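You operate a simulated robot arm through the tools that you are given. There is no shell and no other tool. Be economical: measure what you need, move in short steps, check, and stop when the job is done.

The job below is to be done with a simulated two-armed robot. You get a single attempt, and the scene is never put back.

## Task
Unpin the trestle batten and swing it down.
Fine: loosen its nut first and tighten it again at the end.

It is judged by the outcome, as a careful person would: the job done as asked, and still so three seconds after it is handed in. It fails if anything else is knocked over, pushed out of place, dropped, spilled or broken.

## Robot
Two 7-joint arms with two-finger grippers on one trunk, on a base that drives. Base frame: it is fixed to the floor where the robot stands at the start and does not move with it; the origin is under the middle of the robot, x ahead of it, y to its left, z up. Lengths are in cm, angles in degrees, forces in N, time in s.
The left shoulder is at the start at [16.6, 21.6, 98.4], the right one opposite. With the tool pointing down near the work surface each hand reaches from about 42 to 92 cm from the robot's upright axis, wherever it stands, measured 20 degrees to its own side. Places, roughly: aft bracket nut [10, 140, 120]; fore bracket nut [20, 130, 120]; pin-side trestle wedge [90, -10, 100]; shelf-side trestle wedge [80, 10, 100]; trestle batten [80, -10, 60]; trestle nut [70, 0, 60]; trestle pin [80, -20, 60]. Payload 3.18 kg a hand.
The TCP of each hand is the grasp point between the finger pads, 3 cm short of the fingertips. In the tool frame z runs along the fingers and y along their closing line. Largest opening 14.4 cm; the body of the gripper starts 10.3 cm behind the TCP.
Orientation is that of the tool frame in the base frame, as [roll, pitch, yaw] about the fixed x, y, z axes, in that order (R = Rz(yaw) Ry(pitch) Rx(roll)). With the fingers straight down and closing along the base's y, the tool's x points along the base's -x, its y along +y and its z along -z.

## Interface
- The arms move only by the tool apply_moves. It takes "left_series", "right_series" or both (then of equal length, played together; a hand with none holds still); each is text: rows parted by semicolons, each of 7 numbers parted by spaces: the shift along the base's x, y, z in units of 40 mm (1.0 is 40 mm), then the turn, a rotation vector about the base's x, y, z in units of 8 degrees (1.0 is 8 degrees), then the opening, from 0 (shut) to 1 (fully open). In form: dx dy dz wx wy wz claw; .... A call has 1 to 20 rows; each row shifts and turns the commanded pose from where the row before left it. A call with a number of a shift or a turn outside -1 to 1 is refused whole. Each row takes 0.2 s and may step no farther than 5 cm and 8.6 degrees from the row before; otherwise, or with a gripper value out of range, the whole call is refused. A pose out of reach is approached as far as the arm can. The call stops where the force on the tool passes 40 N (or 10 N more than at its start, if that is more) or the arm is blocked; 0.2 s more then pass. The fingers move at their own pace and stop on an object; they squeeze with about 30 N. The grip force told is the motor's: it shows also when the fingers shut on nothing. Time passes only in rows, and 0.2 s behind the last, so rows that do not move let the fingers close. The reply holds the time, the measured pose of the TCP, the force on the tool along the base axes, the opening and the grip force, in the units named above and with some noise, with the torque about the TCP (base axes, N m) and any sound that the robot's microphone picked up.
- Cameras (640 x 400 px; columns grow to the right, rows downward): "scene" is now at [30.64, -3.3, 113.51]; the picture's right is [-0.27, -0.96, 0.00], its down [-0.72, 0.21, -0.66] and it looks along [0.64, -0.18, -0.75] (base axes); focal length 244 px, centre (320, 200). "left" rides on the left gripper at [7.6, -1.6, -14.3] in its tool frame; the picture's right is [0.21, 0.98, 0.00], its down [-0.84, 0.18, -0.51] and it looks along [-0.50, 0.11, 0.86] (tool axes); focal length 218 px, centre (320, 200). "right" rides on the right gripper at [7.6, 1.6, -14.3] in its tool frame; the picture's right is [-0.21, 0.98, 0.00], its down [-0.84, -0.18, -0.51] and it looks along [-0.50, -0.11, 0.86] (tool axes); focal length 218 px, centre (320, 200). There is no depth. A picture from a camera that has moved, and an enlarged one, comes with that camera's place and axes in the base frame and with its lens. The place of the scene camera against the robot may be out by one fixed shift of up to 1.8 cm in any direction.
- camera(camera): a new picture of that camera. The clock stands still meanwhile.
- lift_body(by): slides the trunk up (or, below 0, down) by that many cm; the arms and the scene camera ride with it, the base frame stays. It gives what a move gives, with no picture.
- drive_base(legs): drives the robot by 1 to 6 legs, each [ahead, left, turn to the left] in cm, cm and degrees, along the robot's own axes; the way and the turn of a leg run together, so that a leg with both is an arc; at most 150 cm and 180 degrees a leg. The arms and the cameras ride along, it lands a little off, and it stops where it bumps. It gives what a move gives.
- aim_head(pan, tilt): turns the head with the scene camera to pan (to the left, within 80 degrees either way) and tilt (down, from -29 to 69), counted from straight ahead of the robot. It gives what a move gives.
- inspect(camera, box): a new picture of the part [left, top, right, bottom] of that camera's present view, enlarged. The clock stands still meanwhile.
- close_job(): hands the job in; it is judged then, once.

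Go step by step. Nothing tells you exact positions but the pictures and the camera data: compare them with the known pose of the tool, close in by small moves and look again before you grip or let go. The budget is 120 turns and 92 pictures, counting those below and the enlarged ones. Unless the task says otherwise, let go and move clear before handing in, and close with one line.

The tools are called after "Emit:" by a JSON object that holds its "method" and its "body". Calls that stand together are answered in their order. apply_moves: Moves the arms, as the interface text tells. Its arguments: {"type":"object","properties":{"left_series":{"type":"string"},"right_series":{"type":"string"}},"required":[]} The other tools are called the same way: lift_body (by) slides the trunk up or down; drive_base (legs) drives the base; aim_head (pan, tilt) turns the head that bears the scene camera; camera (camera) takes a picture; inspect (camera, box) takes an enlarged picture of a part of a camera's view; close_job () hands the job in.

At the start:

```text
time: 0.0
left_eef_pos: [61.45, 18.17, 85.15]
left_orientation: [-180.0, 0.0, 179.9]
left_wrist_force: [-0.4, -1.5, -1.0]
left_torque: [0.01, 0.02, 0.0]
left_finger_gap: 14.42
left_grasp_force: 0.1
right_eef_pos: [44.0, -22.75, 85.05]
right_orientation: [180.0, 0.0, -179.9]
right_wrist_force: [-0.8, -0.1, 0.3]
right_torque: [-0.01, -0.01, 0.0]
right_finger_gap: 14.42
right_grasp_force: 0.1
trunk travel left (down, up): [-7.5, 29.4]
robot x, y, heading: [0.14, 0.04, -0.3]
head pan, tilt: [-15.9, 48.5]
```

scene: 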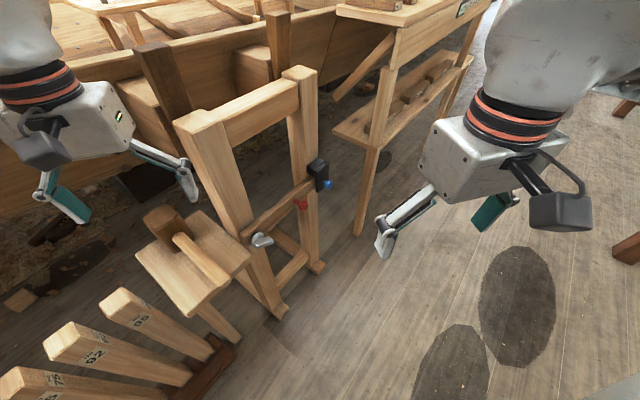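
right: 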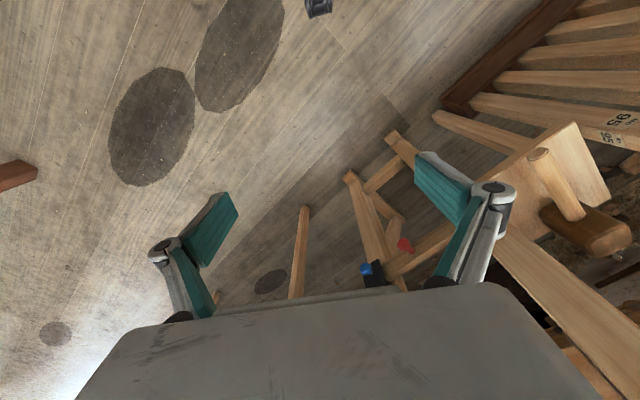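
left: 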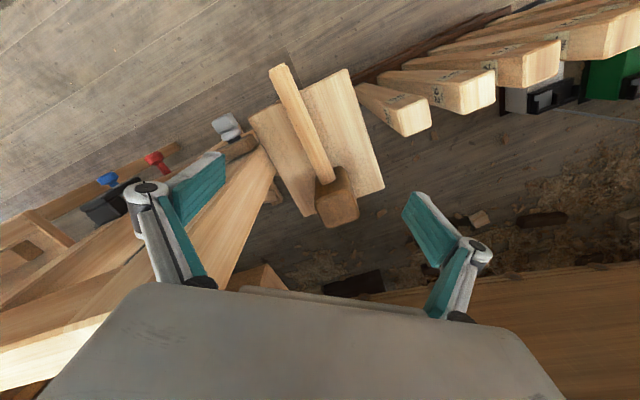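

The trestle stands ahead with a batten across it, a grey wing-nut at one end and red and blue handles near the other. I'll enlarge to identify them.

Emit:
{"method": "inspect", "body": {"camera": "scene", "box": [220, 140, 360, 280]}}

Emit:
{"method": "inspect", "body": {"camera": "right", "box": [320, 160, 480, 300]}}

Emit:
{"method": "inspect", "body": {"camera": "left", "box": [60, 90, 280, 240]}}

```text
2.86 times, centred on (290, 210) of scene
camera zoom: at [30.64, -3.3, 113.51], right [-0.27, -0.96, 0.0], down [-0.72, 0.21, -0.66], along [0.64, -0.18, -0.75], focal length 696 px, centre (406, 171)
```

zoom: 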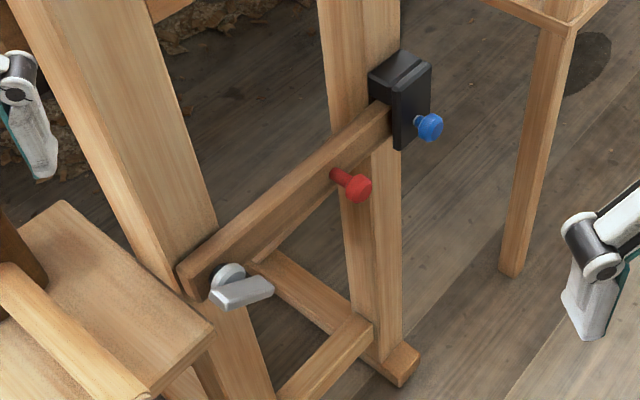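

```text
2.86 times, centred on (400, 230) of right
camera zoom: at [36.25, -21.07, 99.4], right [0.21, 0.98, 0.0], down [0.84, -0.18, 0.51], along [0.5, -0.11, -0.86], focal length 624 px, centre (91, 114)
```

zoom: 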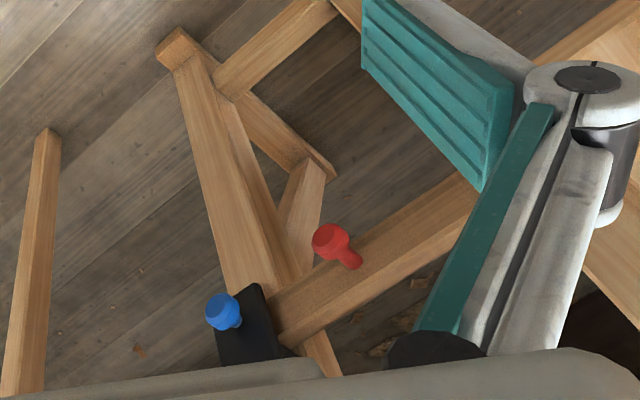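

```text
2.67 times, centred on (170, 165) of left
camera zoom: at [53.88, 16.49, 99.36], right [-0.21, 0.98, 0.0], down [0.84, 0.18, 0.51], along [0.5, 0.11, -0.86], focal length 582 px, centre (720, 293)
```

zoom: 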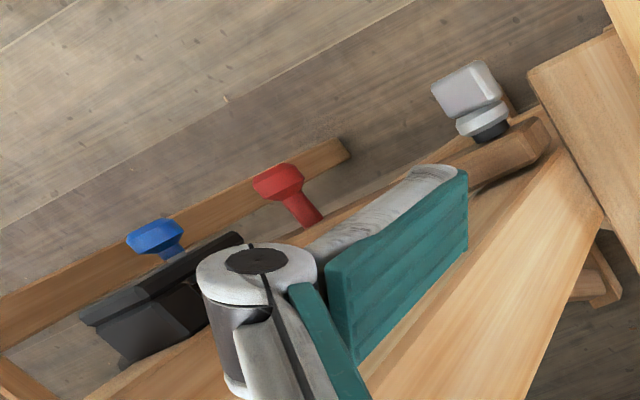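

Reading the views together: the blue knob in the black keeper is the pin at about [79,-18.5,63], the red handle on the batten is at [73,-9.5,63], and the grey wing nut (the pivot) is at [66,3.5,63]. The trestle faces me turned about 30°, so I'll tuck the left arm in and drive round to face it squarely.

Emit:
{"method": "apply_moves", "body": {"left_series": "-1 0 0 0 0 0 0.5; -1 0 0 0 0 0 0.5; -1 0 0 0 0 0 0.5; -1 0 0 0 0 0 0.5; -1 0 0 0 0 0 0.5"}}

Emit:
{"method": "drive_base", "body": {"legs": [[10, -45, 0], [0, 0, 30]]}}

Emit:
{"method": "aim_head", "body": {"pan": 0, "tilt": 45}}

Emit:
{"method": "camera", "body": {"camera": "scene"}}

```text
time: 1.2
left_eef_pos: [41.48, 18.15, 85.19]
left_orientation: [-179.8, 0.0, -179.9]
left_wrist_force: [1.0, 1.0, -0.8]
left_torque: [0.03, -0.02, -0.01]
left_finger_gap: 7.19
left_grasp_force: 0.1
right_eef_pos: [43.93, -22.75, 84.96]
right_orientation: [-179.9, 0.0, -179.9]
right_wrist_force: [-0.5, -0.1, -1.0]
right_torque: [-0.01, 0.05, 0.0]
right_finger_gap: 14.4
right_grasp_force: 0.1
trunk travel left (down, up): [-7.5, 29.4]
robot x, y, heading: [0.33, -0.11, 0.0]
head pan, tilt: [-15.9, 48.5]
```

```text
time: 7.4
left_eef_pos: [37.17, -11.44, 85.09]
left_orientation: [-179.8, 0.1, -150.8]
left_wrist_force: [0.2, -0.7, 1.3]
left_torque: [-0.03, 0.0, 0.0]
left_finger_gap: 7.17
left_grasp_force: 0.1
right_eef_pos: [59.31, -45.87, 85.11]
right_orientation: [179.9, 0.0, -150.8]
right_wrist_force: [0.4, 0.4, -0.6]
right_torque: [-0.02, -0.02, 0.0]
right_finger_gap: 14.4
right_grasp_force: 0.1
trunk travel left (down, up): [-7.5, 29.4]
robot x, y, heading: [9.82, -47.36, 29.3]
head pan, tilt: [-15.9, 48.5]
```

```text
time: 8.1
left_eef_pos: [37.22, -11.34, 84.98]
left_orientation: [-179.9, 0.0, -150.7]
left_wrist_force: [0.9, -0.4, -0.3]
left_torque: [0.0, -0.02, 0.01]
left_finger_gap: 7.2
left_grasp_force: 0.1
right_eef_pos: [59.37, -45.84, 85.04]
right_orientation: [180.0, 0.0, -150.8]
right_wrist_force: [-0.6, 0.1, -0.8]
right_torque: [-0.02, -0.02, -0.01]
right_finger_gap: 14.38
right_grasp_force: 0.1
trunk travel left (down, up): [-7.5, 29.4]
robot x, y, heading: [9.73, -47.66, 29.4]
head pan, tilt: [0.0, 45.0]
```

```text
85 pictures are left
camera scene: at [37.21, -33.69, 114.0], right [0.49, -0.87, 0.0], down [-0.62, -0.35, -0.71], along [0.62, 0.34, -0.71], focal length 244 px, centre (320, 200)
```

scene: 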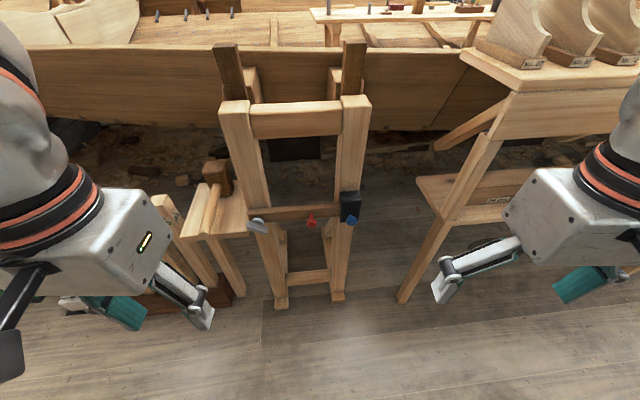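

Emit:
{"method": "inspect", "body": {"camera": "scene", "box": [230, 170, 380, 264]}}

```text
4.26 times, centred on (305, 217) of scene
camera zoom: at [37.21, -33.69, 114.0], right [0.49, -0.87, 0.0], down [-0.62, -0.35, -0.71], along [0.62, 0.34, -0.71], focal length 1037 px, centre (384, 128)
```

zoom: 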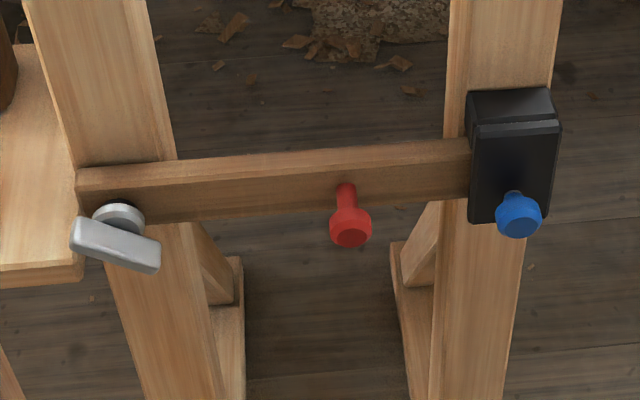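

Now I have a clear frontal view. Trestle normal heading is about 36°. I'll turn both tools horizontal with vertical closing, cameras outward, while moving to stand-off points.

Emit:
{"method": "apply_moves", "body": {"left_series": ".19 .106 -.217 .785 -.221 -.577 .5; .19 .106 -.217 .785 -.221 -.577 .5; .19 .106 -.217 .785 -.221 -.577 .5; .19 .106 -.217 .785 -.221 -.577 .5; .19 .106 -.217 .785 -.221 -.577 .5; .19 .106 -.217 .785 -.221 -.577 .5; .19 .106 -.217 .785 -.221 -.577 .5; .19 .106 -.217 .785 -.221 -.577 .5; .19 .106 -.217 .785 -.221 -.577 .5; .19 .106 -.217 .785 -.221 -.577 .5; .19 .106 -.217 .785 -.221 -.577 .5; .19 .106 -.217 .785 -.221 -.577 .5; .19 .106 -.217 .785 -.221 -.577 .5; .19 .106 -.217 .785 -.221 -.577 .5; .19 .106 -.217 .785 -.221 -.577 .5; 0 0 0 0 0 .9 .5; 0 0 0 0 0 0 .5", "right_series": ".115 .237 -.217 -.221 -.785 .577 .5; .115 .237 -.217 -.221 -.785 .577 .5; .115 .237 -.217 -.221 -.785 .577 .5; .115 .237 -.217 -.221 -.785 .577 .5; .115 .237 -.217 -.221 -.785 .577 .5; .115 .237 -.217 -.221 -.785 .577 .5; .115 .237 -.217 -.221 -.785 .577 .5; .115 .237 -.217 -.221 -.785 .577 .5; .115 .237 -.217 -.221 -.785 .577 .5; .115 .237 -.217 -.221 -.785 .577 .5; .115 .237 -.217 -.221 -.785 .577 .5; .115 .237 -.217 -.221 -.785 .577 .5; .115 .237 -.217 -.221 -.785 .577 .5; .115 .237 -.217 -.221 -.785 .577 .5; .115 .237 -.217 -.221 -.785 .577 .5; 0 0 0 0 0 .9 .5; 0 0 0 0 0 0 .5"}}

Emit:
{"method": "camera", "body": {"camera": "scene"}}

Emit:
{"method": "camera", "body": {"camera": "left"}}

Emit:
{"method": "camera", "body": {"camera": "right"}}

```text
time: 10.5
left_eef_pos: [49.51, -4.44, 78.83]
left_orientation: [119.9, 24.6, 156.1]
left_wrist_force: [0.4, -0.1, -0.5]
left_torque: [0.0, 0.0, -0.01]
left_finger_gap: 7.18
left_grasp_force: 0.0
left hand out of reach, approached as far as the arm can: row 3, 4, 5, 6, 7, 8, 9
right_eef_pos: [68.66, -35.82, 79.23]
right_orientation: [-121.0, 25.7, -98.9]
right_wrist_force: [0.8, 0.3, 0.1]
right_torque: [-0.02, -0.03, -0.01]
right_finger_gap: 7.2
right_grasp_force: 0.0
right hand out of reach, approached as far as the arm can: row 4, 5, 6, 7
trunk travel left (down, up): [-7.5, 29.4]
robot x, y, heading: [10.02, -47.52, 29.2]
head pan, tilt: [0.0, 45.0]
stopped in row 11 (right hand): the arm was blocked; the commanded pose is now the measured one
```

```text
83 pictures are left
camera scene: at [37.27, -33.65, 113.96], right [0.49, -0.87, 0.0], down [-0.62, -0.35, -0.71], along [0.62, 0.35, -0.71], focal length 244 px, centre (320, 200)
```

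scene: 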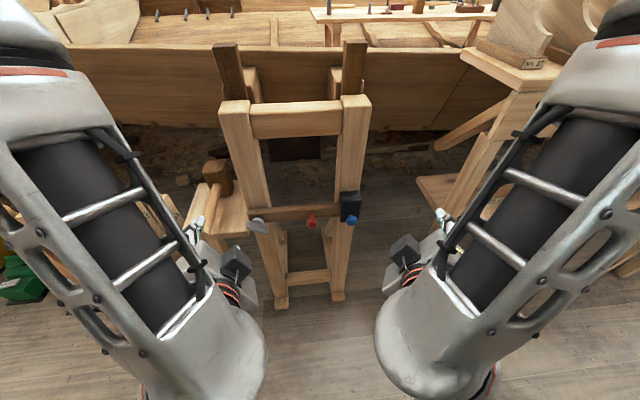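

```text
82 pictures are left
camera left: at [35.64, -12.69, 80.72], right [-0.3, 0.67, 0.68], down [0.4, -0.56, 0.72], along [0.87, 0.49, -0.1], focal length 218 px, centre (320, 200)
```

left: 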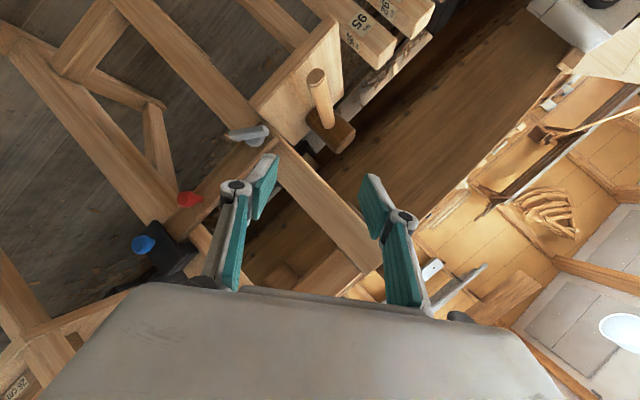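

```text
81 pictures are left
camera right: at [54.22, -43.14, 81.27], right [-0.41, 0.62, -0.66], down [-0.25, 0.62, 0.74], along [0.88, 0.47, -0.1], focal length 218 px, centre (320, 200)
```

right: 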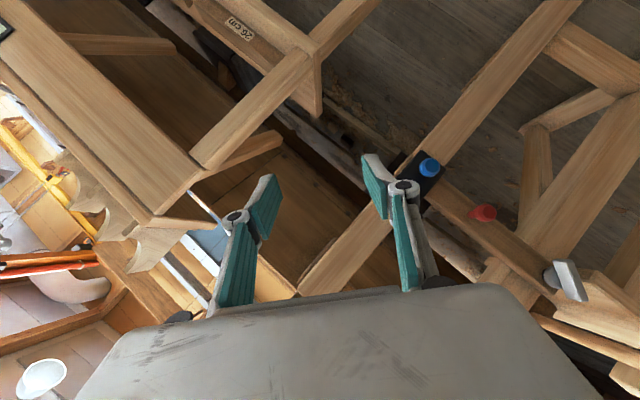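

The wrists are cramped (elbows folded close to the body). I'll back the base off by 12 cm, then finish the turn while extending forward.

Emit:
{"method": "drive_base", "body": {"legs": [[-12, 0, 0]]}}

Emit:
{"method": "apply_moves", "body": {"left_series": ".4 .22 -.2 .785 -.221 -.577 .5; .4 .22 -.2 .785 -.221 -.577 .5; .4 .22 -.2 .785 -.221 -.577 .5; .4 .22 -.2 .785 -.221 -.577 .5; .4 .22 -.2 .785 -.221 -.577 .5; 0 0 0 0 0 .9 .5; 0 0 0 0 0 0 .5", "right_series": ".4 .22 -.2 -.221 -.785 .577 .5; .4 .22 -.2 -.221 -.785 .577 .5; .4 .22 -.2 -.221 -.785 .577 .5; .4 .22 -.2 -.221 -.785 .577 .5; .2 .11 -.2 -.221 -.785 .577 .5; 0 0 0 0 0 .9 .5; 0 0 0 0 0 0 .5"}}

Emit:
{"method": "camera", "body": {"camera": "scene"}}

```text
time: 11.9
left_eef_pos: [39.11, -9.96, 78.84]
left_orientation: [120.0, 24.7, 156.4]
left_wrist_force: [0.6, 0.2, 0.5]
left_torque: [-0.04, 0.03, 0.04]
left_finger_gap: 7.19
left_grasp_force: 0.0
right_eef_pos: [58.4, -41.3, 79.32]
right_orientation: [-121.0, 25.9, -98.8]
right_wrist_force: [-0.8, -0.3, 0.5]
right_torque: [-0.01, -0.01, 0.0]
right_finger_gap: 7.2
right_grasp_force: 0.0
trunk travel left (down, up): [-7.5, 29.4]
robot x, y, heading: [-0.53, -52.87, 29.3]
head pan, tilt: [0.0, 45.0]
stopped in leg 1: the robot was blocked; the commanded pose is now the measured one
```

```text
time: 12.4
left_eef_pos: [41.09, -4.13, 79.6]
left_orientation: [113.3, 30.1, 156.4]
left_wrist_force: [-0.8, -0.1, -0.2]
left_torque: [-0.01, -0.03, 0.02]
left_finger_gap: 7.18
left_grasp_force: 0.0
left hand out of reach, approached as far as the arm can: row 2
right_eef_pos: [63.58, -42.32, 80.1]
right_orientation: [-113.3, 30.2, -96.1]
right_wrist_force: [0.6, 0.4, 0.8]
right_torque: [-0.03, -0.05, -0.01]
right_finger_gap: 7.23
right_grasp_force: 0.1
right hand out of reach, approached as far as the arm can: row 2
trunk travel left (down, up): [-7.5, 29.4]
robot x, y, heading: [-0.62, -53.25, 29.5]
head pan, tilt: [0.0, 45.0]
stopped in row 2 (left hand): the arm was blocked; the commanded pose is now the measured one
```

```text
80 pictures are left
camera scene: at [26.89, -39.24, 113.95], right [0.49, -0.87, 0.0], down [-0.62, -0.35, -0.71], along [0.62, 0.35, -0.71], focal length 244 px, centre (320, 200)
```

scene: 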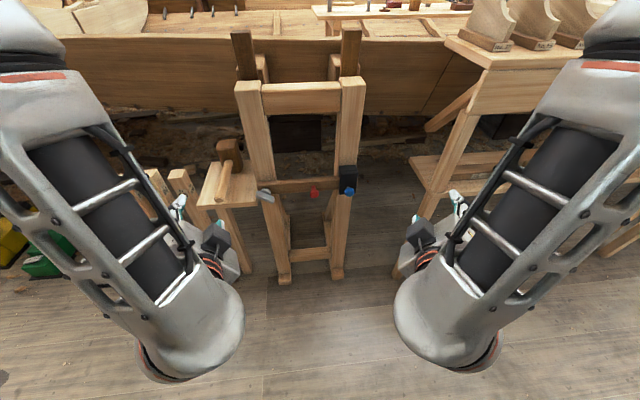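

Orientation stalls while the hands are close in; I'll extend both forward first, without turning.

Emit:
{"method": "apply_moves", "body": {"left_series": ".7 .35 -.2 0 0 0 .5; .7 .35 -.2 0 0 0 .5; .7 .35 -.2 0 0 0 .5; .5 .2 -.2 0 0 0 .5", "right_series": ".3 .16 -.2 0 0 0 .5; .3 .16 -.2 0 0 0 .5; .3 .16 -.2 0 0 0 .5; .3 .16 -.2 0 0 0 .5"}}

Emit:
{"method": "apply_moves", "body": {"left_series": "0 0 0 .785 -.221 -.577 .5; 0 0 0 .785 -.221 -.577 .5; 0 0 0 .785 -.221 -.577 .5; 0 0 0 .785 -.221 -.577 .5", "right_series": "0 0 0 -.221 -.785 .577 .5; 0 0 0 -.221 -.785 .577 .5; 0 0 0 -.221 -.785 .577 .5; 0 0 0 -.221 -.785 .577 .5"}}

```text
time: 13.4
left_eef_pos: [52.14, -0.9, 77.34]
left_orientation: [113.4, 30.0, 156.2]
left_wrist_force: [0.0, -0.1, -0.4]
left_torque: [0.0, 0.03, -0.02]
left_finger_gap: 7.18
left_grasp_force: 0.0
left hand out of reach, approached as far as the arm can: row 2, 3, 4
right_eef_pos: [67.03, -38.16, 78.06]
right_orientation: [-113.3, 30.0, -96.2]
right_wrist_force: [0.6, -0.2, 0.2]
right_torque: [-0.02, -0.01, 0.0]
right_finger_gap: 7.21
right_grasp_force: 0.1
right hand out of reach, approached as far as the arm can: row 2, 3, 4
trunk travel left (down, up): [-7.5, 29.4]
robot x, y, heading: [-0.49, -53.05, 29.5]
head pan, tilt: [0.0, 45.0]
```

```text
time: 14.0
left_eef_pos: [51.68, -1.02, 82.8]
left_orientation: [103.4, 30.3, 151.3]
left_wrist_force: [0.1, -1.6, 0.5]
left_torque: [-0.01, 0.01, 0.01]
left_finger_gap: 7.2
left_grasp_force: 0.1
left hand out of reach, approached as far as the arm can: row 1, 2, 3
right_eef_pos: [67.88, -40.52, 82.74]
right_orientation: [-105.1, 33.1, -95.4]
right_wrist_force: [-0.1, 0.9, 0.0]
right_torque: [0.0, 0.05, 0.02]
right_finger_gap: 7.2
right_grasp_force: 0.1
right hand out of reach, approached as far as the arm can: row 1, 2, 3
trunk travel left (down, up): [-7.5, 29.4]
robot x, y, heading: [-0.41, -53.46, 29.0]
head pan, tilt: [0.0, 45.0]
stopped in row 3 (right hand): the arm was blocked; the commanded pose is now the measured one
```

The limit seems to be reaching low with a horizontal tool. I'll lower the trunk fully and see how the reach changes.

Emit:
{"method": "lift_body", "body": {"by": -7}}

Emit:
{"method": "apply_moves", "body": {"left_series": "0 0 0 .785 -.221 -.577 .5; 0 0 0 .785 -.221 -.577 .5; 0 0 0 .785 -.221 -.577 .5", "right_series": "0 0 0 -.221 -.785 .577 .5; 0 0 0 -.221 -.785 .577 .5; 0 0 0 -.221 -.785 .577 .5"}}

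Emit:
{"method": "camera", "body": {"camera": "scene"}}

```text
time: 15.1
left_eef_pos: [49.85, -2.1, 62.05]
left_orientation: [116.8, 21.6, 157.3]
left_wrist_force: [-0.6, 0.0, 0.6]
left_torque: [-0.02, 0.01, -0.05]
left_finger_gap: 7.2
left_grasp_force: 0.1
right_eef_pos: [66.18, -41.47, 63.46]
right_orientation: [-118.3, 23.9, -101.7]
right_wrist_force: [0.2, 0.1, 0.6]
right_torque: [0.02, 0.04, 0.04]
right_finger_gap: 7.18
right_grasp_force: 0.0
trunk travel left (down, up): [-0.5, 36.4]
robot x, y, heading: [-0.42, -53.02, 29.6]
head pan, tilt: [0.0, 45.0]
```

```text
time: 15.7
left_eef_pos: [49.1, 0.29, 66.89]
left_orientation: [109.0, 22.3, 158.8]
left_wrist_force: [-0.3, -0.6, -0.3]
left_torque: [0.02, -0.02, 0.03]
left_finger_gap: 7.18
left_grasp_force: 0.0
left hand out of reach, approached as far as the arm can: row 1, 2
right_eef_pos: [67.48, -43.81, 67.1]
right_orientation: [-110.7, 25.3, -103.8]
right_wrist_force: [0.1, 0.2, -0.3]
right_torque: [0.0, 0.01, 0.01]
right_finger_gap: 7.2
right_grasp_force: 0.1
right hand out of reach, approached as far as the arm can: row 1, 2
trunk travel left (down, up): [-0.5, 36.4]
robot x, y, heading: [-0.45, -52.82, 29.6]
head pan, tilt: [0.0, 45.0]
stopped in row 2 (right hand): the arm was blocked; the commanded pose is now the measured one
```

```text
79 pictures are left
camera scene: at [32.19, -36.29, 104.88], right [0.49, -0.87, 0.0], down [-0.62, -0.35, -0.71], along [0.62, 0.35, -0.71], focal length 244 px, centre (320, 200)
```

scene: 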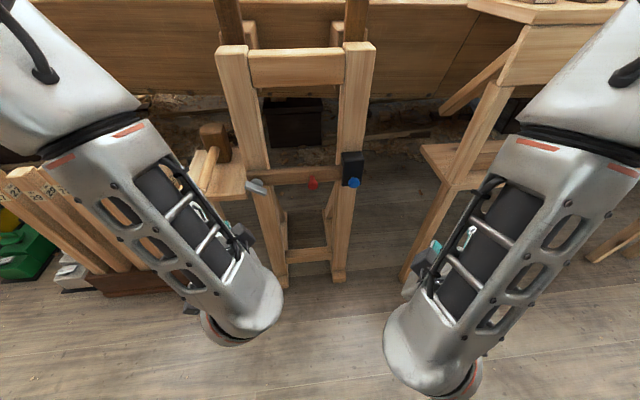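

Lowering the trunk helped, but this roll direction fights the wrist limits. I'll undo the roll to a 45°-down pitch with horizontal closing, then check reach.

Emit:
{"method": "apply_moves", "body": {"left_series": "0 0 0 -.884 -.366 .096 .5; 0 0 0 -.884 -.366 .096 .5; 0 0 0 -.884 -.366 .096 .5; 0 0 0 -.884 -.366 .096 .5; 0 0 0 -.884 -.366 .096 .5; 0 0 0 -.884 -.366 .096 .5; 0 0 0 -.884 -.366 .096 .5; 0 0 0 -.884 -.366 .096 .5", "right_series": "0 0 0 .769 .569 -.096 .5; 0 0 0 .769 .569 -.096 .5; 0 0 0 .769 .569 -.096 .5; 0 0 0 .769 .569 -.096 .5; 0 0 0 .769 .569 -.096 .5; 0 0 0 .769 .569 -.096 .5; 0 0 0 .769 .569 -.096 .5; 0 0 0 .769 .569 -.096 .5"}}

Emit:
{"method": "camera", "body": {"camera": "scene"}}

Emit:
{"method": "camera", "body": {"camera": "left"}}

Emit:
{"method": "camera", "body": {"camera": "right"}}

```text
time: 17.5
left_eef_pos: [49.02, 0.21, 66.87]
left_orientation: [179.8, 44.8, -150.8]
left_wrist_force: [0.2, 0.2, 0.1]
left_torque: [-0.03, -0.03, 0.02]
left_finger_gap: 7.21
left_grasp_force: 0.0
right_eef_pos: [65.65, -41.16, 65.34]
right_orientation: [-172.7, 42.0, -148.3]
right_wrist_force: [0.8, -0.1, 0.4]
right_torque: [0.02, 0.0, -0.01]
right_finger_gap: 7.21
right_grasp_force: 0.0
right hand out of reach, approached as far as the arm can: row 2, 3, 4, 5, 6, 7
trunk travel left (down, up): [-0.5, 36.4]
robot x, y, heading: [-0.07, -53.36, 29.3]
head pan, tilt: [0.0, 45.0]
```

```text
78 pictures are left
camera scene: at [32.16, -36.31, 104.89], right [0.49, -0.87, 0.0], down [-0.62, -0.35, -0.71], along [0.62, 0.35, -0.71], focal length 244 px, centre (320, 200)
```

scene: 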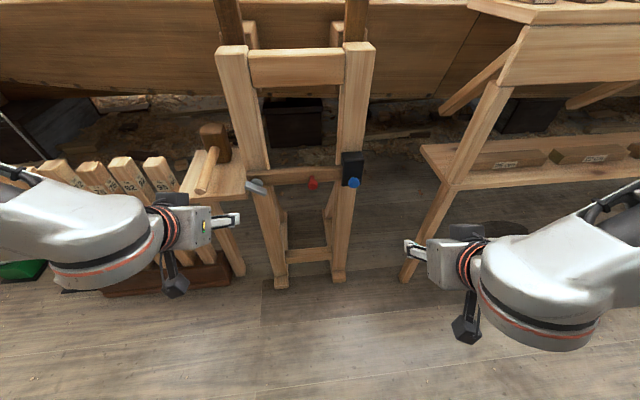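

```text
77 pictures are left
camera left: at [36.38, -8.81, 71.54], right [-0.61, 0.78, -0.15], down [0.12, 0.27, 0.95], along [0.78, 0.56, -0.26], focal length 218 px, centre (320, 200)
```

left: 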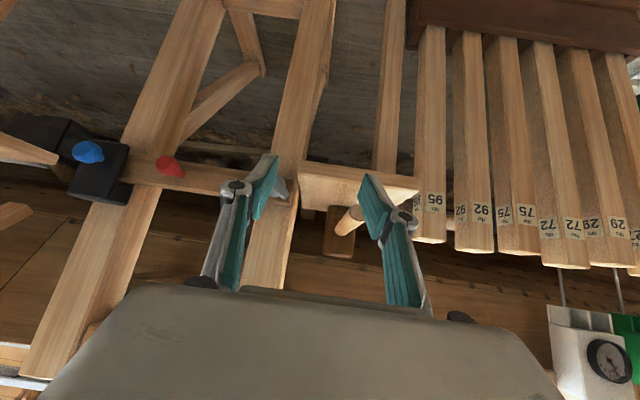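

```text
76 pictures are left
camera right: at [51.08, -46.12, 70.6], right [-0.31, 0.95, 0.05], down [0.29, 0.05, 0.95], along [0.91, 0.31, -0.29], focal length 218 px, centre (320, 200)
```

right: 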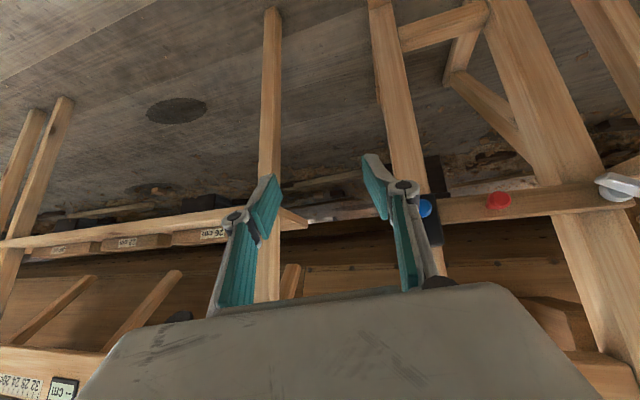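

This elbow-out posture is much better, and triangulating from both wrist cameras puts the blue pin at [78.6,-18.7,62.3], red at [73.1,-9.4,62.0] and the nut at about [66.3,5.1,61.4]. I'll test pitching the left tool nearer horizontal.

Emit:
{"method": "apply_moves", "body": {"left_series": "0 0 0 .49 -.87 0 .5; 0 0 0 .49 -.87 0 .5; 0 0 0 .49 -.87 0 .5; 0 0 0 .49 -.87 0 .5; 0 0 0 0 0 0 .5"}}

Emit:
{"method": "apply_moves", "body": {"left_series": "0 0 0 -.82 -.57 0 .5; 0 0 0 -.82 -.57 0 .5; 0 0 0 -.82 -.57 0 .5; 0 0 0 -.82 -.57 0 .5; 0 0 0 -.82 -.57 0 .5; 0 0 0 0 0 0 .5"}}

```text
time: 18.7
left_eef_pos: [49.09, 0.2, 66.71]
left_orientation: [179.6, 44.8, -150.8]
left_wrist_force: [-1.0, -0.1, 0.3]
left_torque: [0.03, 0.0, 0.01]
left_finger_gap: 7.19
left_grasp_force: 0.0
left hand out of reach, approached as far as the arm can: row 1, 2, 3, 4
right_eef_pos: [65.83, -41.19, 65.34]
right_orientation: [-172.5, 42.0, -148.2]
right_wrist_force: [-0.8, 0.7, 0.2]
right_torque: [0.01, 0.02, 0.0]
right_finger_gap: 7.18
right_grasp_force: 0.1
trunk travel left (down, up): [-0.5, 36.4]
robot x, y, heading: [-0.82, -53.25, 29.2]
head pan, tilt: [0.0, 45.0]
```

```text
time: 20.1
left_eef_pos: [49.08, 0.33, 66.79]
left_orientation: [179.8, 44.8, -150.7]
left_wrist_force: [0.4, 0.1, 1.2]
left_torque: [-0.01, -0.02, 0.02]
left_finger_gap: 7.22
left_grasp_force: 0.1
left hand out of reach, approached as far as the arm can: row 1, 2, 3, 4, 5
right_eef_pos: [65.71, -41.18, 65.3]
right_orientation: [-172.6, 42.0, -148.2]
right_wrist_force: [0.2, 0.0, -0.3]
right_torque: [0.02, 0.0, 0.01]
right_finger_gap: 7.2
right_grasp_force: 0.0
trunk travel left (down, up): [-0.5, 36.4]
robot x, y, heading: [-0.66, -53.26, 29.4]
head pan, tilt: [0.0, 45.0]
```

Emit:
{"method": "apply_moves", "body": {"left_series": "0 0 0 0 0 0 .5"}}

Emit:
{"method": "apply_moves", "body": {"left_series": "0.5 0.29 0 0 0 0 .5; 0.5 0.29 0 0 0 0 .5; 0.5 0.29 0 0 0 0 .5"}}

```text
time: 20.5
left_eef_pos: [49.18, 0.2, 66.89]
left_orientation: [179.7, 44.8, -150.8]
left_wrist_force: [-0.5, -0.2, -0.6]
left_torque: [0.01, -0.04, 0.01]
left_finger_gap: 7.18
left_grasp_force: 0.2
right_eef_pos: [65.84, -41.21, 65.21]
right_orientation: [-172.4, 42.0, -148.3]
right_wrist_force: [-0.4, -1.4, -0.1]
right_torque: [-0.01, -0.03, -0.02]
right_finger_gap: 7.2
right_grasp_force: 0.1
trunk travel left (down, up): [-0.5, 36.4]
robot x, y, heading: [-0.32, -52.94, 29.3]
head pan, tilt: [0.0, 45.0]
```

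```text
time: 21.3
left_eef_pos: [55.12, 3.55, 66.82]
left_orientation: [179.7, 44.9, -150.9]
left_wrist_force: [-0.4, 0.3, -0.2]
left_torque: [0.02, -0.05, -0.01]
left_finger_gap: 7.18
left_grasp_force: 0.0
right_eef_pos: [65.71, -41.12, 65.21]
right_orientation: [-172.5, 41.9, -148.1]
right_wrist_force: [-0.5, 0.9, 0.0]
right_torque: [0.01, 0.03, -0.02]
right_finger_gap: 7.23
right_grasp_force: 0.0
trunk travel left (down, up): [-0.5, 36.4]
robot x, y, heading: [-0.37, -53.02, 29.2]
head pan, tilt: [0.0, 45.0]
```

Calls restart from the measured pose. Now further extended, I'll test pitching up again.

Emit:
{"method": "apply_moves", "body": {"left_series": "0 0 0 .49 -.87 0 .5; 0 0 0 .49 -.87 0 .5; 0 0 0 .49 -.87 0 .5; 0 0 0 .49 -.87 0 .5"}}

Emit:
{"method": "aim_head", "body": {"pan": 80, "tilt": 55}}

Emit:
{"method": "camera", "body": {"camera": "scene"}}

Emit:
{"method": "aim_head", "body": {"pan": -80, "tilt": 55}}

Emit:
{"method": "camera", "body": {"camera": "scene"}}

```text
time: 22.3
left_eef_pos: [55.15, 3.63, 66.93]
left_orientation: [179.7, 48.7, -150.9]
left_wrist_force: [0.5, 0.3, -0.5]
left_torque: [-0.01, -0.02, 0.0]
left_finger_gap: 7.19
left_grasp_force: 0.1
left hand out of reach, approached as far as the arm can: row 1, 2, 3, 4
right_eef_pos: [65.74, -41.14, 65.16]
right_orientation: [-172.4, 42.0, -148.2]
right_wrist_force: [0.0, 0.9, -0.1]
right_torque: [0.02, -0.01, -0.01]
right_finger_gap: 7.21
right_grasp_force: 0.1
trunk travel left (down, up): [-0.5, 36.4]
robot x, y, heading: [-0.32, -53.48, 29.6]
head pan, tilt: [0.0, 45.0]
```

```text
time: 23.8
left_eef_pos: [55.06, 3.61, 66.74]
left_orientation: [179.8, 48.8, -150.9]
left_wrist_force: [0.3, -0.8, -0.3]
left_torque: [0.0, -0.02, 0.0]
left_finger_gap: 7.2
left_grasp_force: 0.1
right_eef_pos: [65.77, -41.14, 65.28]
right_orientation: [-172.6, 42.0, -148.2]
right_wrist_force: [-0.6, 0.3, -0.1]
right_torque: [-0.01, 0.03, 0.01]
right_finger_gap: 7.2
right_grasp_force: 0.1
trunk travel left (down, up): [-0.5, 36.4]
robot x, y, heading: [-0.78, -52.87, 29.3]
head pan, tilt: [80.0, 55.0]
```

```text
75 pictures are left
camera scene: at [22.69, -33.49, 103.54], right [0.94, 0.33, 0.0], down [0.27, -0.77, -0.57], along [-0.19, 0.54, -0.82], focal length 244 px, centre (320, 200)
```

scene: 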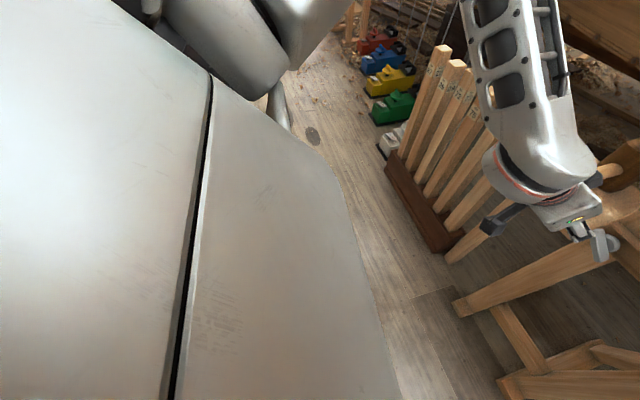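

```text
time: 26.3
left_eef_pos: [55.05, 3.57, 66.82]
left_orientation: [179.8, 48.8, -150.9]
left_wrist_force: [-0.1, 0.2, -0.2]
left_torque: [-0.02, 0.01, 0.0]
left_finger_gap: 7.19
left_grasp_force: 0.2
right_eef_pos: [65.7, -41.06, 65.32]
right_orientation: [-172.5, 42.0, -148.3]
right_wrist_force: [-0.1, 0.8, -0.2]
right_torque: [-0.01, 0.02, -0.01]
right_finger_gap: 7.2
right_grasp_force: 0.0
trunk travel left (down, up): [-0.5, 36.4]
robot x, y, heading: [-0.41, -53.24, 29.4]
head pan, tilt: [-80.0, 55.0]
```

```text
74 pictures are left
camera scene: at [29.66, -45.86, 103.54], right [-0.77, -0.63, 0.0], down [-0.52, 0.63, -0.57], along [0.36, -0.44, -0.82], focal length 244 px, centre (320, 200)
```

scene: 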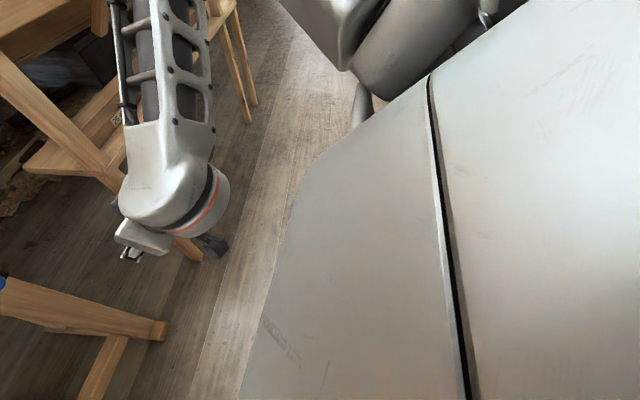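

Behind me it's unclear, so I'll stay put; a tool about 40° below horizontal will do. Now roll the left tool about its own axis by about 110° so the pads straddle the slanted wing.

Emit:
{"method": "apply_moves", "body": {"left_series": "0 0 0 .656 .366 -.66 .5; 0 0 0 .656 .366 -.66 .5; 0 0 0 .656 .366 -.66 .5; 0 0 0 .656 .366 -.66 .5; 0 0 0 .656 .366 -.66 .5; 0 0 0 .656 .366 -.66 .5; 0 0 0 .656 .366 -.66 .5; 0 0 0 .656 .366 -.66 .5; 0 0 0 .656 .366 -.66 .5; 0 0 0 .656 .366 -.66 .5; 0 0 0 .656 .366 -.66 .5; 0 0 0 .656 .366 -.66 .5; 0 0 0 .656 .366 -.66 .5; 0 0 0 .656 .366 -.66 .5"}}

Emit:
{"method": "aim_head", "body": {"pan": 0, "tilt": 45}}

Emit:
{"method": "camera", "body": {"camera": "left"}}

Emit:
{"method": "inspect", "body": {"camera": "scene", "box": [180, 140, 380, 265]}}

```text
time: 29.3
left_eef_pos: [55.31, 3.48, 66.76]
left_orientation: [131.4, -1.8, 118.2]
left_wrist_force: [0.0, 0.0, 0.3]
left_torque: [0.01, -0.05, 0.0]
left_finger_gap: 7.21
left_grasp_force: 0.1
left hand out of reach, approached as far as the arm can: row 7, 11, 14
right_eef_pos: [65.77, -41.16, 65.3]
right_orientation: [-172.5, 42.0, -148.2]
right_wrist_force: [-0.2, 0.3, -0.5]
right_torque: [0.0, -0.01, -0.01]
right_finger_gap: 7.22
right_grasp_force: 0.0
trunk travel left (down, up): [-0.5, 36.4]
robot x, y, heading: [-0.61, -53.52, 29.6]
head pan, tilt: [-80.0, 55.0]
```

```text
time: 30.8
left_eef_pos: [55.14, 3.57, 66.69]
left_orientation: [131.3, -1.6, 118.3]
left_wrist_force: [-0.7, -0.3, 0.0]
left_torque: [0.0, 0.02, 0.01]
left_finger_gap: 7.2
left_grasp_force: 0.0
right_eef_pos: [65.78, -41.07, 65.35]
right_orientation: [-172.4, 42.0, -148.2]
right_wrist_force: [0.4, -0.1, -1.3]
right_torque: [0.01, -0.01, 0.02]
right_finger_gap: 7.19
right_grasp_force: 0.2
trunk travel left (down, up): [-0.5, 36.4]
robot x, y, heading: [-0.37, -53.18, 29.5]
head pan, tilt: [0.0, 45.0]
```

```text
73 pictures are left
camera left: at [41.31, 4.49, 75.12], right [0.48, 0.47, 0.74], down [0.17, -0.88, 0.44], along [0.86, -0.08, -0.5], focal length 218 px, centre (320, 200)
```

left: 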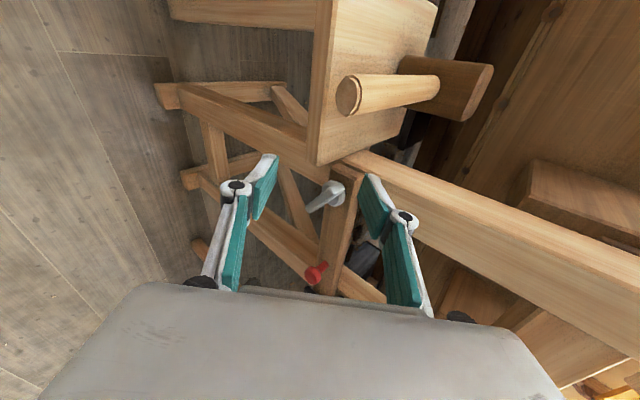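

```text
3.20 times, centred on (280, 202) of scene
camera zoom: at [32.17, -36.31, 104.88], right [0.49, -0.87, 0.0], down [-0.62, -0.35, -0.71], along [0.62, 0.35, -0.71], focal length 780 px, centre (448, 192)
```

zoom: 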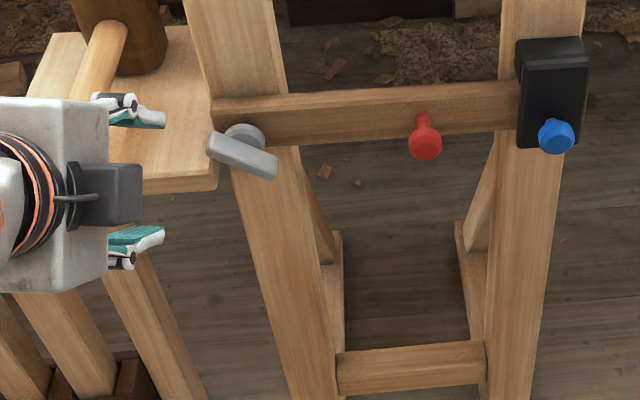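

Emit:
{"method": "inspect", "body": {"camera": "left", "box": [250, 140, 400, 234]}}

Emit:
{"method": "inspect", "body": {"camera": "scene", "box": [235, 165, 285, 205]}}

```text
4.26 times, centred on (325, 187) of left
camera zoom: at [41.31, 4.49, 75.12], right [0.48, 0.47, 0.74], down [0.17, -0.88, 0.44], along [0.86, -0.08, -0.5], focal length 929 px, centre (299, 255)
```

zoom: 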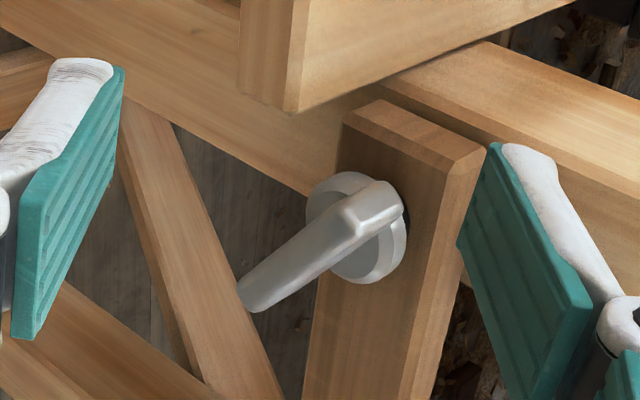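

```text
10.00 times, centred on (260, 185) of scene
camera zoom: at [32.17, -36.31, 104.88], right [0.49, -0.87, 0.0], down [-0.62, -0.35, -0.71], along [0.62, 0.35, -0.71], focal length 2436 px, centre (920, 350)
```

zoom: 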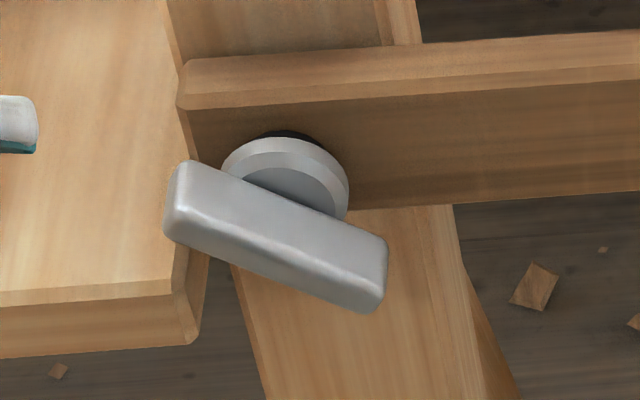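

The nut is a symmetric T-bar, centre about [64.3,2.5,62.1], slanted about 30° with its right end down. Gripping it at a roll of -60° may leave more room for loosening, so I'll roll the left hand the other way and find its range.

Emit:
{"method": "apply_moves", "body": {"left_series": "0 0 0 -.656 -.366 .66 .5; 0 0 0 -.656 -.366 .66 .5; 0 0 0 -.656 -.366 .66 .5; 0 0 0 -.656 -.366 .66 .5; 0 0 0 -.656 -.366 .66 .5; 0 0 0 -.656 -.366 .66 .5; 0 0 0 -.656 -.366 .66 .5; 0 0 0 -.656 -.366 .66 .5; 0 0 0 -.656 -.366 .66 .5; 0 0 0 -.656 -.366 .66 .5; 0 0 0 -.656 -.366 .66 .5; 0 0 0 -.656 -.366 .66 .5; 0 0 0 -.656 -.366 .66 .5; 0 0 0 -.656 -.366 .66 .5; 0 0 0 -.656 -.366 .66 .5; 0 0 0 -.656 -.366 .66 .5; 0 0 0 -.656 -.366 .66 .5; 0 0 0 -.656 -.366 .66 .5; 0 0 0 -.656 -.366 .66 .5"}}

Emit:
{"method": "apply_moves", "body": {"left_series": "0 0 0 -.656 -.366 .66 .5; 0 0 0 -.656 -.366 .66 .5; 0 0 0 -.656 -.366 .66 .5; 0 0 0 -.656 -.366 .66 .5; 0 0 0 -.656 -.366 .66 .5; 0 0 0 -.656 -.366 .66 .5; 0 0 0 -.656 -.366 .66 .5; 0 0 0 -.656 -.366 .66 .5"}}

```text
time: 34.8
left_eef_pos: [55.08, 3.59, 66.69]
left_orientation: [-135.4, 21.6, -81.8]
left_wrist_force: [0.0, -0.1, -0.7]
left_torque: [0.0, -0.04, -0.03]
left_finger_gap: 7.21
left_grasp_force: 0.1
right_eef_pos: [65.82, -41.23, 65.3]
right_orientation: [-172.4, 42.0, -148.2]
right_wrist_force: [0.1, -0.5, -0.4]
right_torque: [0.03, 0.0, -0.03]
right_finger_gap: 7.2
right_grasp_force: 0.1
trunk travel left (down, up): [-0.5, 36.4]
robot x, y, heading: [-0.45, -53.17, 29.3]
head pan, tilt: [0.0, 45.0]
```

```text
time: 36.6
left_eef_pos: [54.31, 4.82, 67.7]
left_orientation: [-136.6, -25.1, -36.8]
left_wrist_force: [0.3, -0.3, 0.9]
left_torque: [0.03, 0.02, -0.03]
left_finger_gap: 7.19
left_grasp_force: 0.1
left hand out of reach, approached as far as the arm can: row 5, 7, 8
right_eef_pos: [65.74, -41.19, 65.3]
right_orientation: [-172.6, 42.1, -148.2]
right_wrist_force: [-0.6, 0.1, 0.2]
right_torque: [0.01, 0.02, 0.02]
right_finger_gap: 7.2
right_grasp_force: 0.1
trunk travel left (down, up): [-0.5, 36.4]
robot x, y, heading: [-0.21, -53.14, 29.4]
head pan, tilt: [0.0, 45.0]
```

The left wrist rolls from about +90 to -120°, which is enough. I'll return to about -66° to match the bar and look.

Emit:
{"method": "apply_moves", "body": {"left_series": ".2 -.25 -.25 .656 .366 -.66 .5; 0 0 0 .656 .366 -.66 .5; 0 0 0 .656 .366 -.66 .5; 0 0 0 .656 .366 -.66 .5; 0 0 0 .656 .366 -.66 .5; 0 0 0 .656 .366 -.66 .5; 0 0 0 0 0 0 .5"}}

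Emit:
{"method": "camera", "body": {"camera": "left"}}

```text
time: 38.2
left_eef_pos: [54.44, 4.75, 67.65]
left_orientation: [-131.5, 4.3, -64.9]
left_wrist_force: [-0.5, -0.4, 0.3]
left_torque: [0.01, 0.0, 0.02]
left_finger_gap: 7.21
left_grasp_force: 0.1
left hand out of reach, approached as far as the arm can: row 1
right_eef_pos: [65.67, -41.26, 65.33]
right_orientation: [-172.5, 42.0, -148.3]
right_wrist_force: [-0.1, 1.1, 0.2]
right_torque: [-0.01, 0.01, 0.02]
right_finger_gap: 7.18
right_grasp_force: 0.1
trunk travel left (down, up): [-0.5, 36.4]
robot x, y, heading: [-0.59, -53.6, 29.5]
head pan, tilt: [0.0, 45.0]
```

```text
69 pictures are left
camera left: at [49.21, -7.0, 77.78], right [-0.52, -0.41, -0.75], down [-0.8, 0.54, 0.26], along [0.29, 0.74, -0.61], focal length 218 px, centre (320, 200)
```

left: 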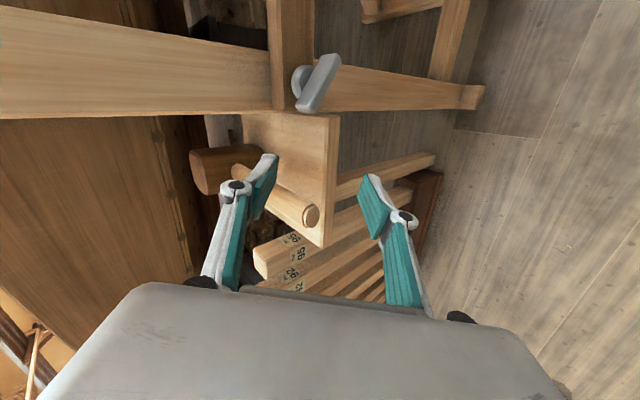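

Emit:
{"method": "apply_moves", "body": {"left_series": ".4 -.425 -.03 .656 .366 -.66 .5; .4 -.425 -.03 .656 .366 -.66 .5; .39 -.425 -.03 .17 .09 -.17 .5; 0 0 0 0 0 0 .5"}}

Emit:
{"method": "camera", "body": {"camera": "left"}}

Emit:
{"method": "inspect", "body": {"camera": "scene", "box": [180, 140, 320, 228]}}

```text
time: 39.2
left_eef_pos: [59.03, -0.41, 67.48]
left_orientation: [-134.0, 17.5, -77.4]
left_wrist_force: [0.2, 0.0, -0.1]
left_torque: [0.01, 0.02, -0.01]
left_finger_gap: 7.18
left_grasp_force: 0.0
right_eef_pos: [65.73, -41.17, 65.32]
right_orientation: [-172.5, 42.0, -148.2]
right_wrist_force: [0.6, 0.8, 1.0]
right_torque: [0.02, 0.0, -0.02]
right_finger_gap: 7.18
right_grasp_force: 0.0
trunk travel left (down, up): [-0.5, 36.4]
robot x, y, heading: [-0.37, -53.08, 29.8]
head pan, tilt: [0.0, 45.0]
```

```text
68 pictures are left
camera left: at [52.45, -12.94, 75.7], right [-0.66, -0.14, -0.73], down [-0.64, 0.61, 0.47], along [0.39, 0.78, -0.49], focal length 218 px, centre (320, 200)
```

left: 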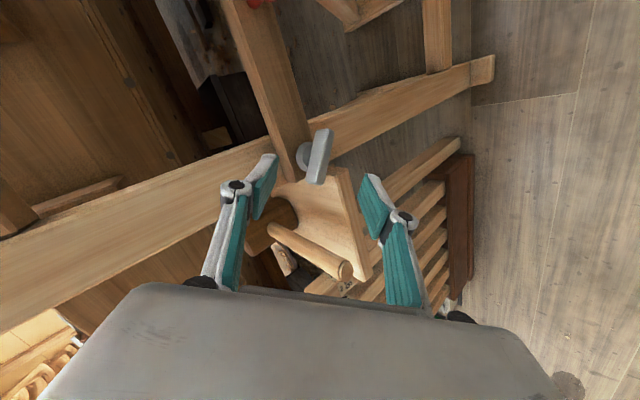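

```text
4.55 times, centred on (250, 184) of scene
camera zoom: at [32.16, -36.31, 104.89], right [0.49, -0.87, 0.0], down [-0.62, -0.35, -0.71], along [0.62, 0.35, -0.71], focal length 1108 px, centre (638, 273)
```

zoom: 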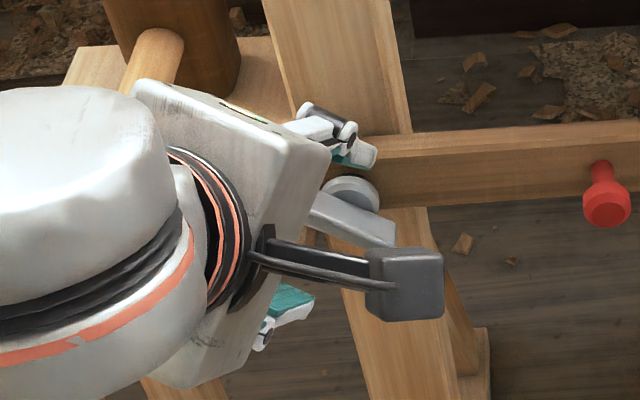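

Well aligned: the bar centre re-measures at [64.4,2.4,62.2]. I'll advance along the tool axis with a narrower opening, stopping with the tips just past the bar.

Emit:
{"method": "apply_moves", "body": {"left_series": ".31 .16 -.307 0 0 0 .3; .31 .16 -.307 0 0 0 .3; .31 .16 -.307 0 0 0 .3; 0 0 0 0 0 0 .3"}}

Emit:
{"method": "camera", "body": {"camera": "left"}}

Emit:
{"method": "inspect", "body": {"camera": "scene", "box": [200, 140, 320, 215]}}

```text
time: 40.2
left_eef_pos: [62.74, 1.48, 63.58]
left_orientation: [-133.9, 17.5, -77.3]
left_wrist_force: [0.5, -0.1, 0.2]
left_torque: [-0.01, 0.02, 0.01]
left_finger_gap: 4.33
left_grasp_force: 0.4
right_eef_pos: [65.76, -41.2, 65.32]
right_orientation: [-172.5, 42.0, -148.2]
right_wrist_force: [-0.7, -0.1, -0.2]
right_torque: [-0.01, 0.02, 0.01]
right_finger_gap: 7.19
right_grasp_force: 0.1
trunk travel left (down, up): [-0.5, 36.4]
robot x, y, heading: [-0.24, -52.96, 29.2]
head pan, tilt: [0.0, 45.0]
```

```text
66 pictures are left
camera left: at [56.14, -10.94, 71.82], right [-0.66, -0.14, -0.73], down [-0.64, 0.61, 0.47], along [0.38, 0.78, -0.49], focal length 218 px, centre (320, 200)
```

left: 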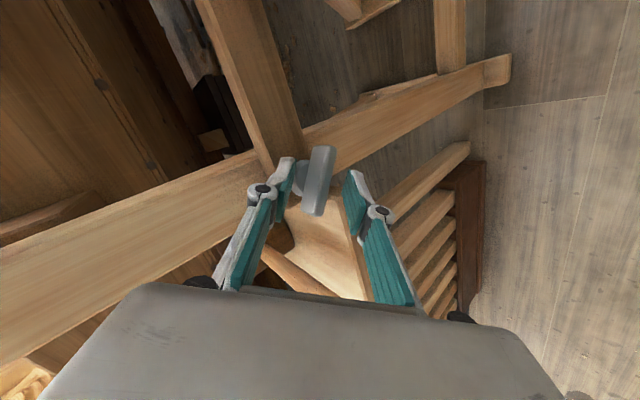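

```text
5.33 times, centred on (260, 178) of scene
camera zoom: at [32.16, -36.31, 104.89], right [0.49, -0.87, 0.0], down [-0.62, -0.35, -0.71], along [0.62, 0.35, -0.71], focal length 1300 px, centre (640, 320)
```

zoom: 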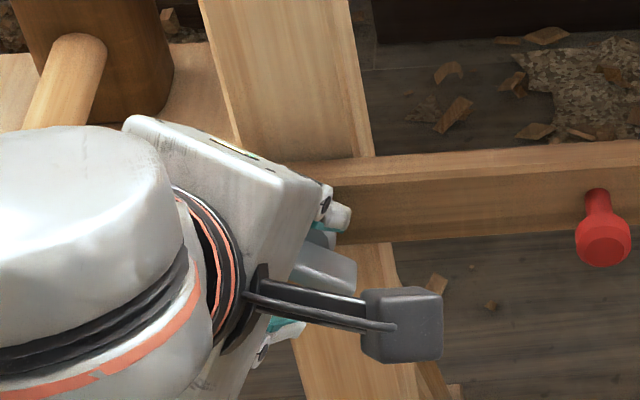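

The bar sits between the pads. Closing.

Emit:
{"method": "apply_moves", "body": {"left_series": "0 0 0 0 0 0 0; 0 0 0 0 0 0 0; 0 0 0 0 0 0 0"}}

Emit:
{"method": "camera", "body": {"camera": "left"}}

```text
time: 41.0
left_eef_pos: [62.49, 1.39, 63.74]
left_orientation: [-133.9, 17.5, -77.3]
left_wrist_force: [-26.5, -7.1, 13.1]
left_torque: [0.19, 0.0, -0.78]
left_finger_gap: 1.91
left_grasp_force: 44.9
right_eef_pos: [65.52, -41.2, 65.48]
right_orientation: [-172.5, 42.2, -148.2]
right_wrist_force: [0.1, 0.4, 0.1]
right_torque: [-0.02, 0.02, -0.02]
right_finger_gap: 7.22
right_grasp_force: 0.1
trunk travel left (down, up): [-0.5, 36.4]
robot x, y, heading: [-0.53, -53.23, 29.6]
head pan, tilt: [0.0, 45.0]
```

```text
64 pictures are left
camera left: at [55.89, -11.06, 71.98], right [-0.66, -0.14, -0.73], down [-0.64, 0.61, 0.47], along [0.39, 0.78, -0.49], focal length 218 px, centre (320, 200)
```

left: 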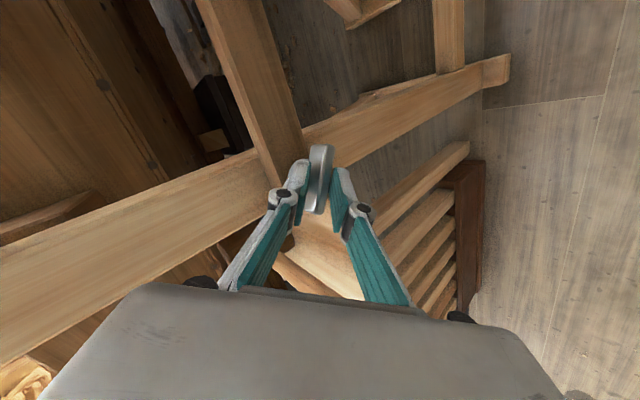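

Gripped (gap 1.9 cm). Turning counter-clockwise as seen from the front, small steps about the nut's axis.

Emit:
{"method": "apply_moves", "body": {"left_series": "-.03 .047 -.004 -.84 -.545 0 0; -.03 .046 -.012 -.84 -.545 0 0; 0 0 0 0 0 0 0"}}

Emit:
{"method": "camera", "body": {"camera": "left"}}

```text
time: 41.5
left_eef_pos: [62.4, 1.59, 63.71]
left_orientation: [-131.3, 10.3, -77.0]
left_wrist_force: [-15.3, -9.6, 13.3]
left_torque: [0.48, -0.75, 0.55]
left_finger_gap: 1.95
left_grasp_force: 45.0
left hand out of reach, approached as far as the arm can: row 2
right_eef_pos: [65.57, -41.13, 65.57]
right_orientation: [-172.4, 42.2, -148.0]
right_wrist_force: [-0.1, 0.0, 0.8]
right_torque: [-0.03, 0.01, -0.05]
right_finger_gap: 7.21
right_grasp_force: 0.1
trunk travel left (down, up): [-0.5, 36.4]
robot x, y, heading: [-0.49, -53.01, 29.7]
head pan, tilt: [0.0, 45.0]
stopped in row 2 (left hand): the force on the tool passed its limit at 48 N (the readings are from after the stop); the commanded pose is now the measured one
```

```text
63 pictures are left
camera left: at [55.07, -9.81, 72.82], right [-0.61, -0.22, -0.76], down [-0.67, 0.66, 0.35], along [0.43, 0.72, -0.55], focal length 218 px, centre (320, 200)
```

left: 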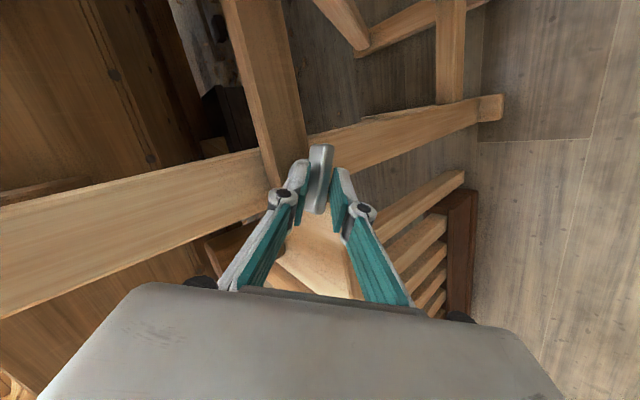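

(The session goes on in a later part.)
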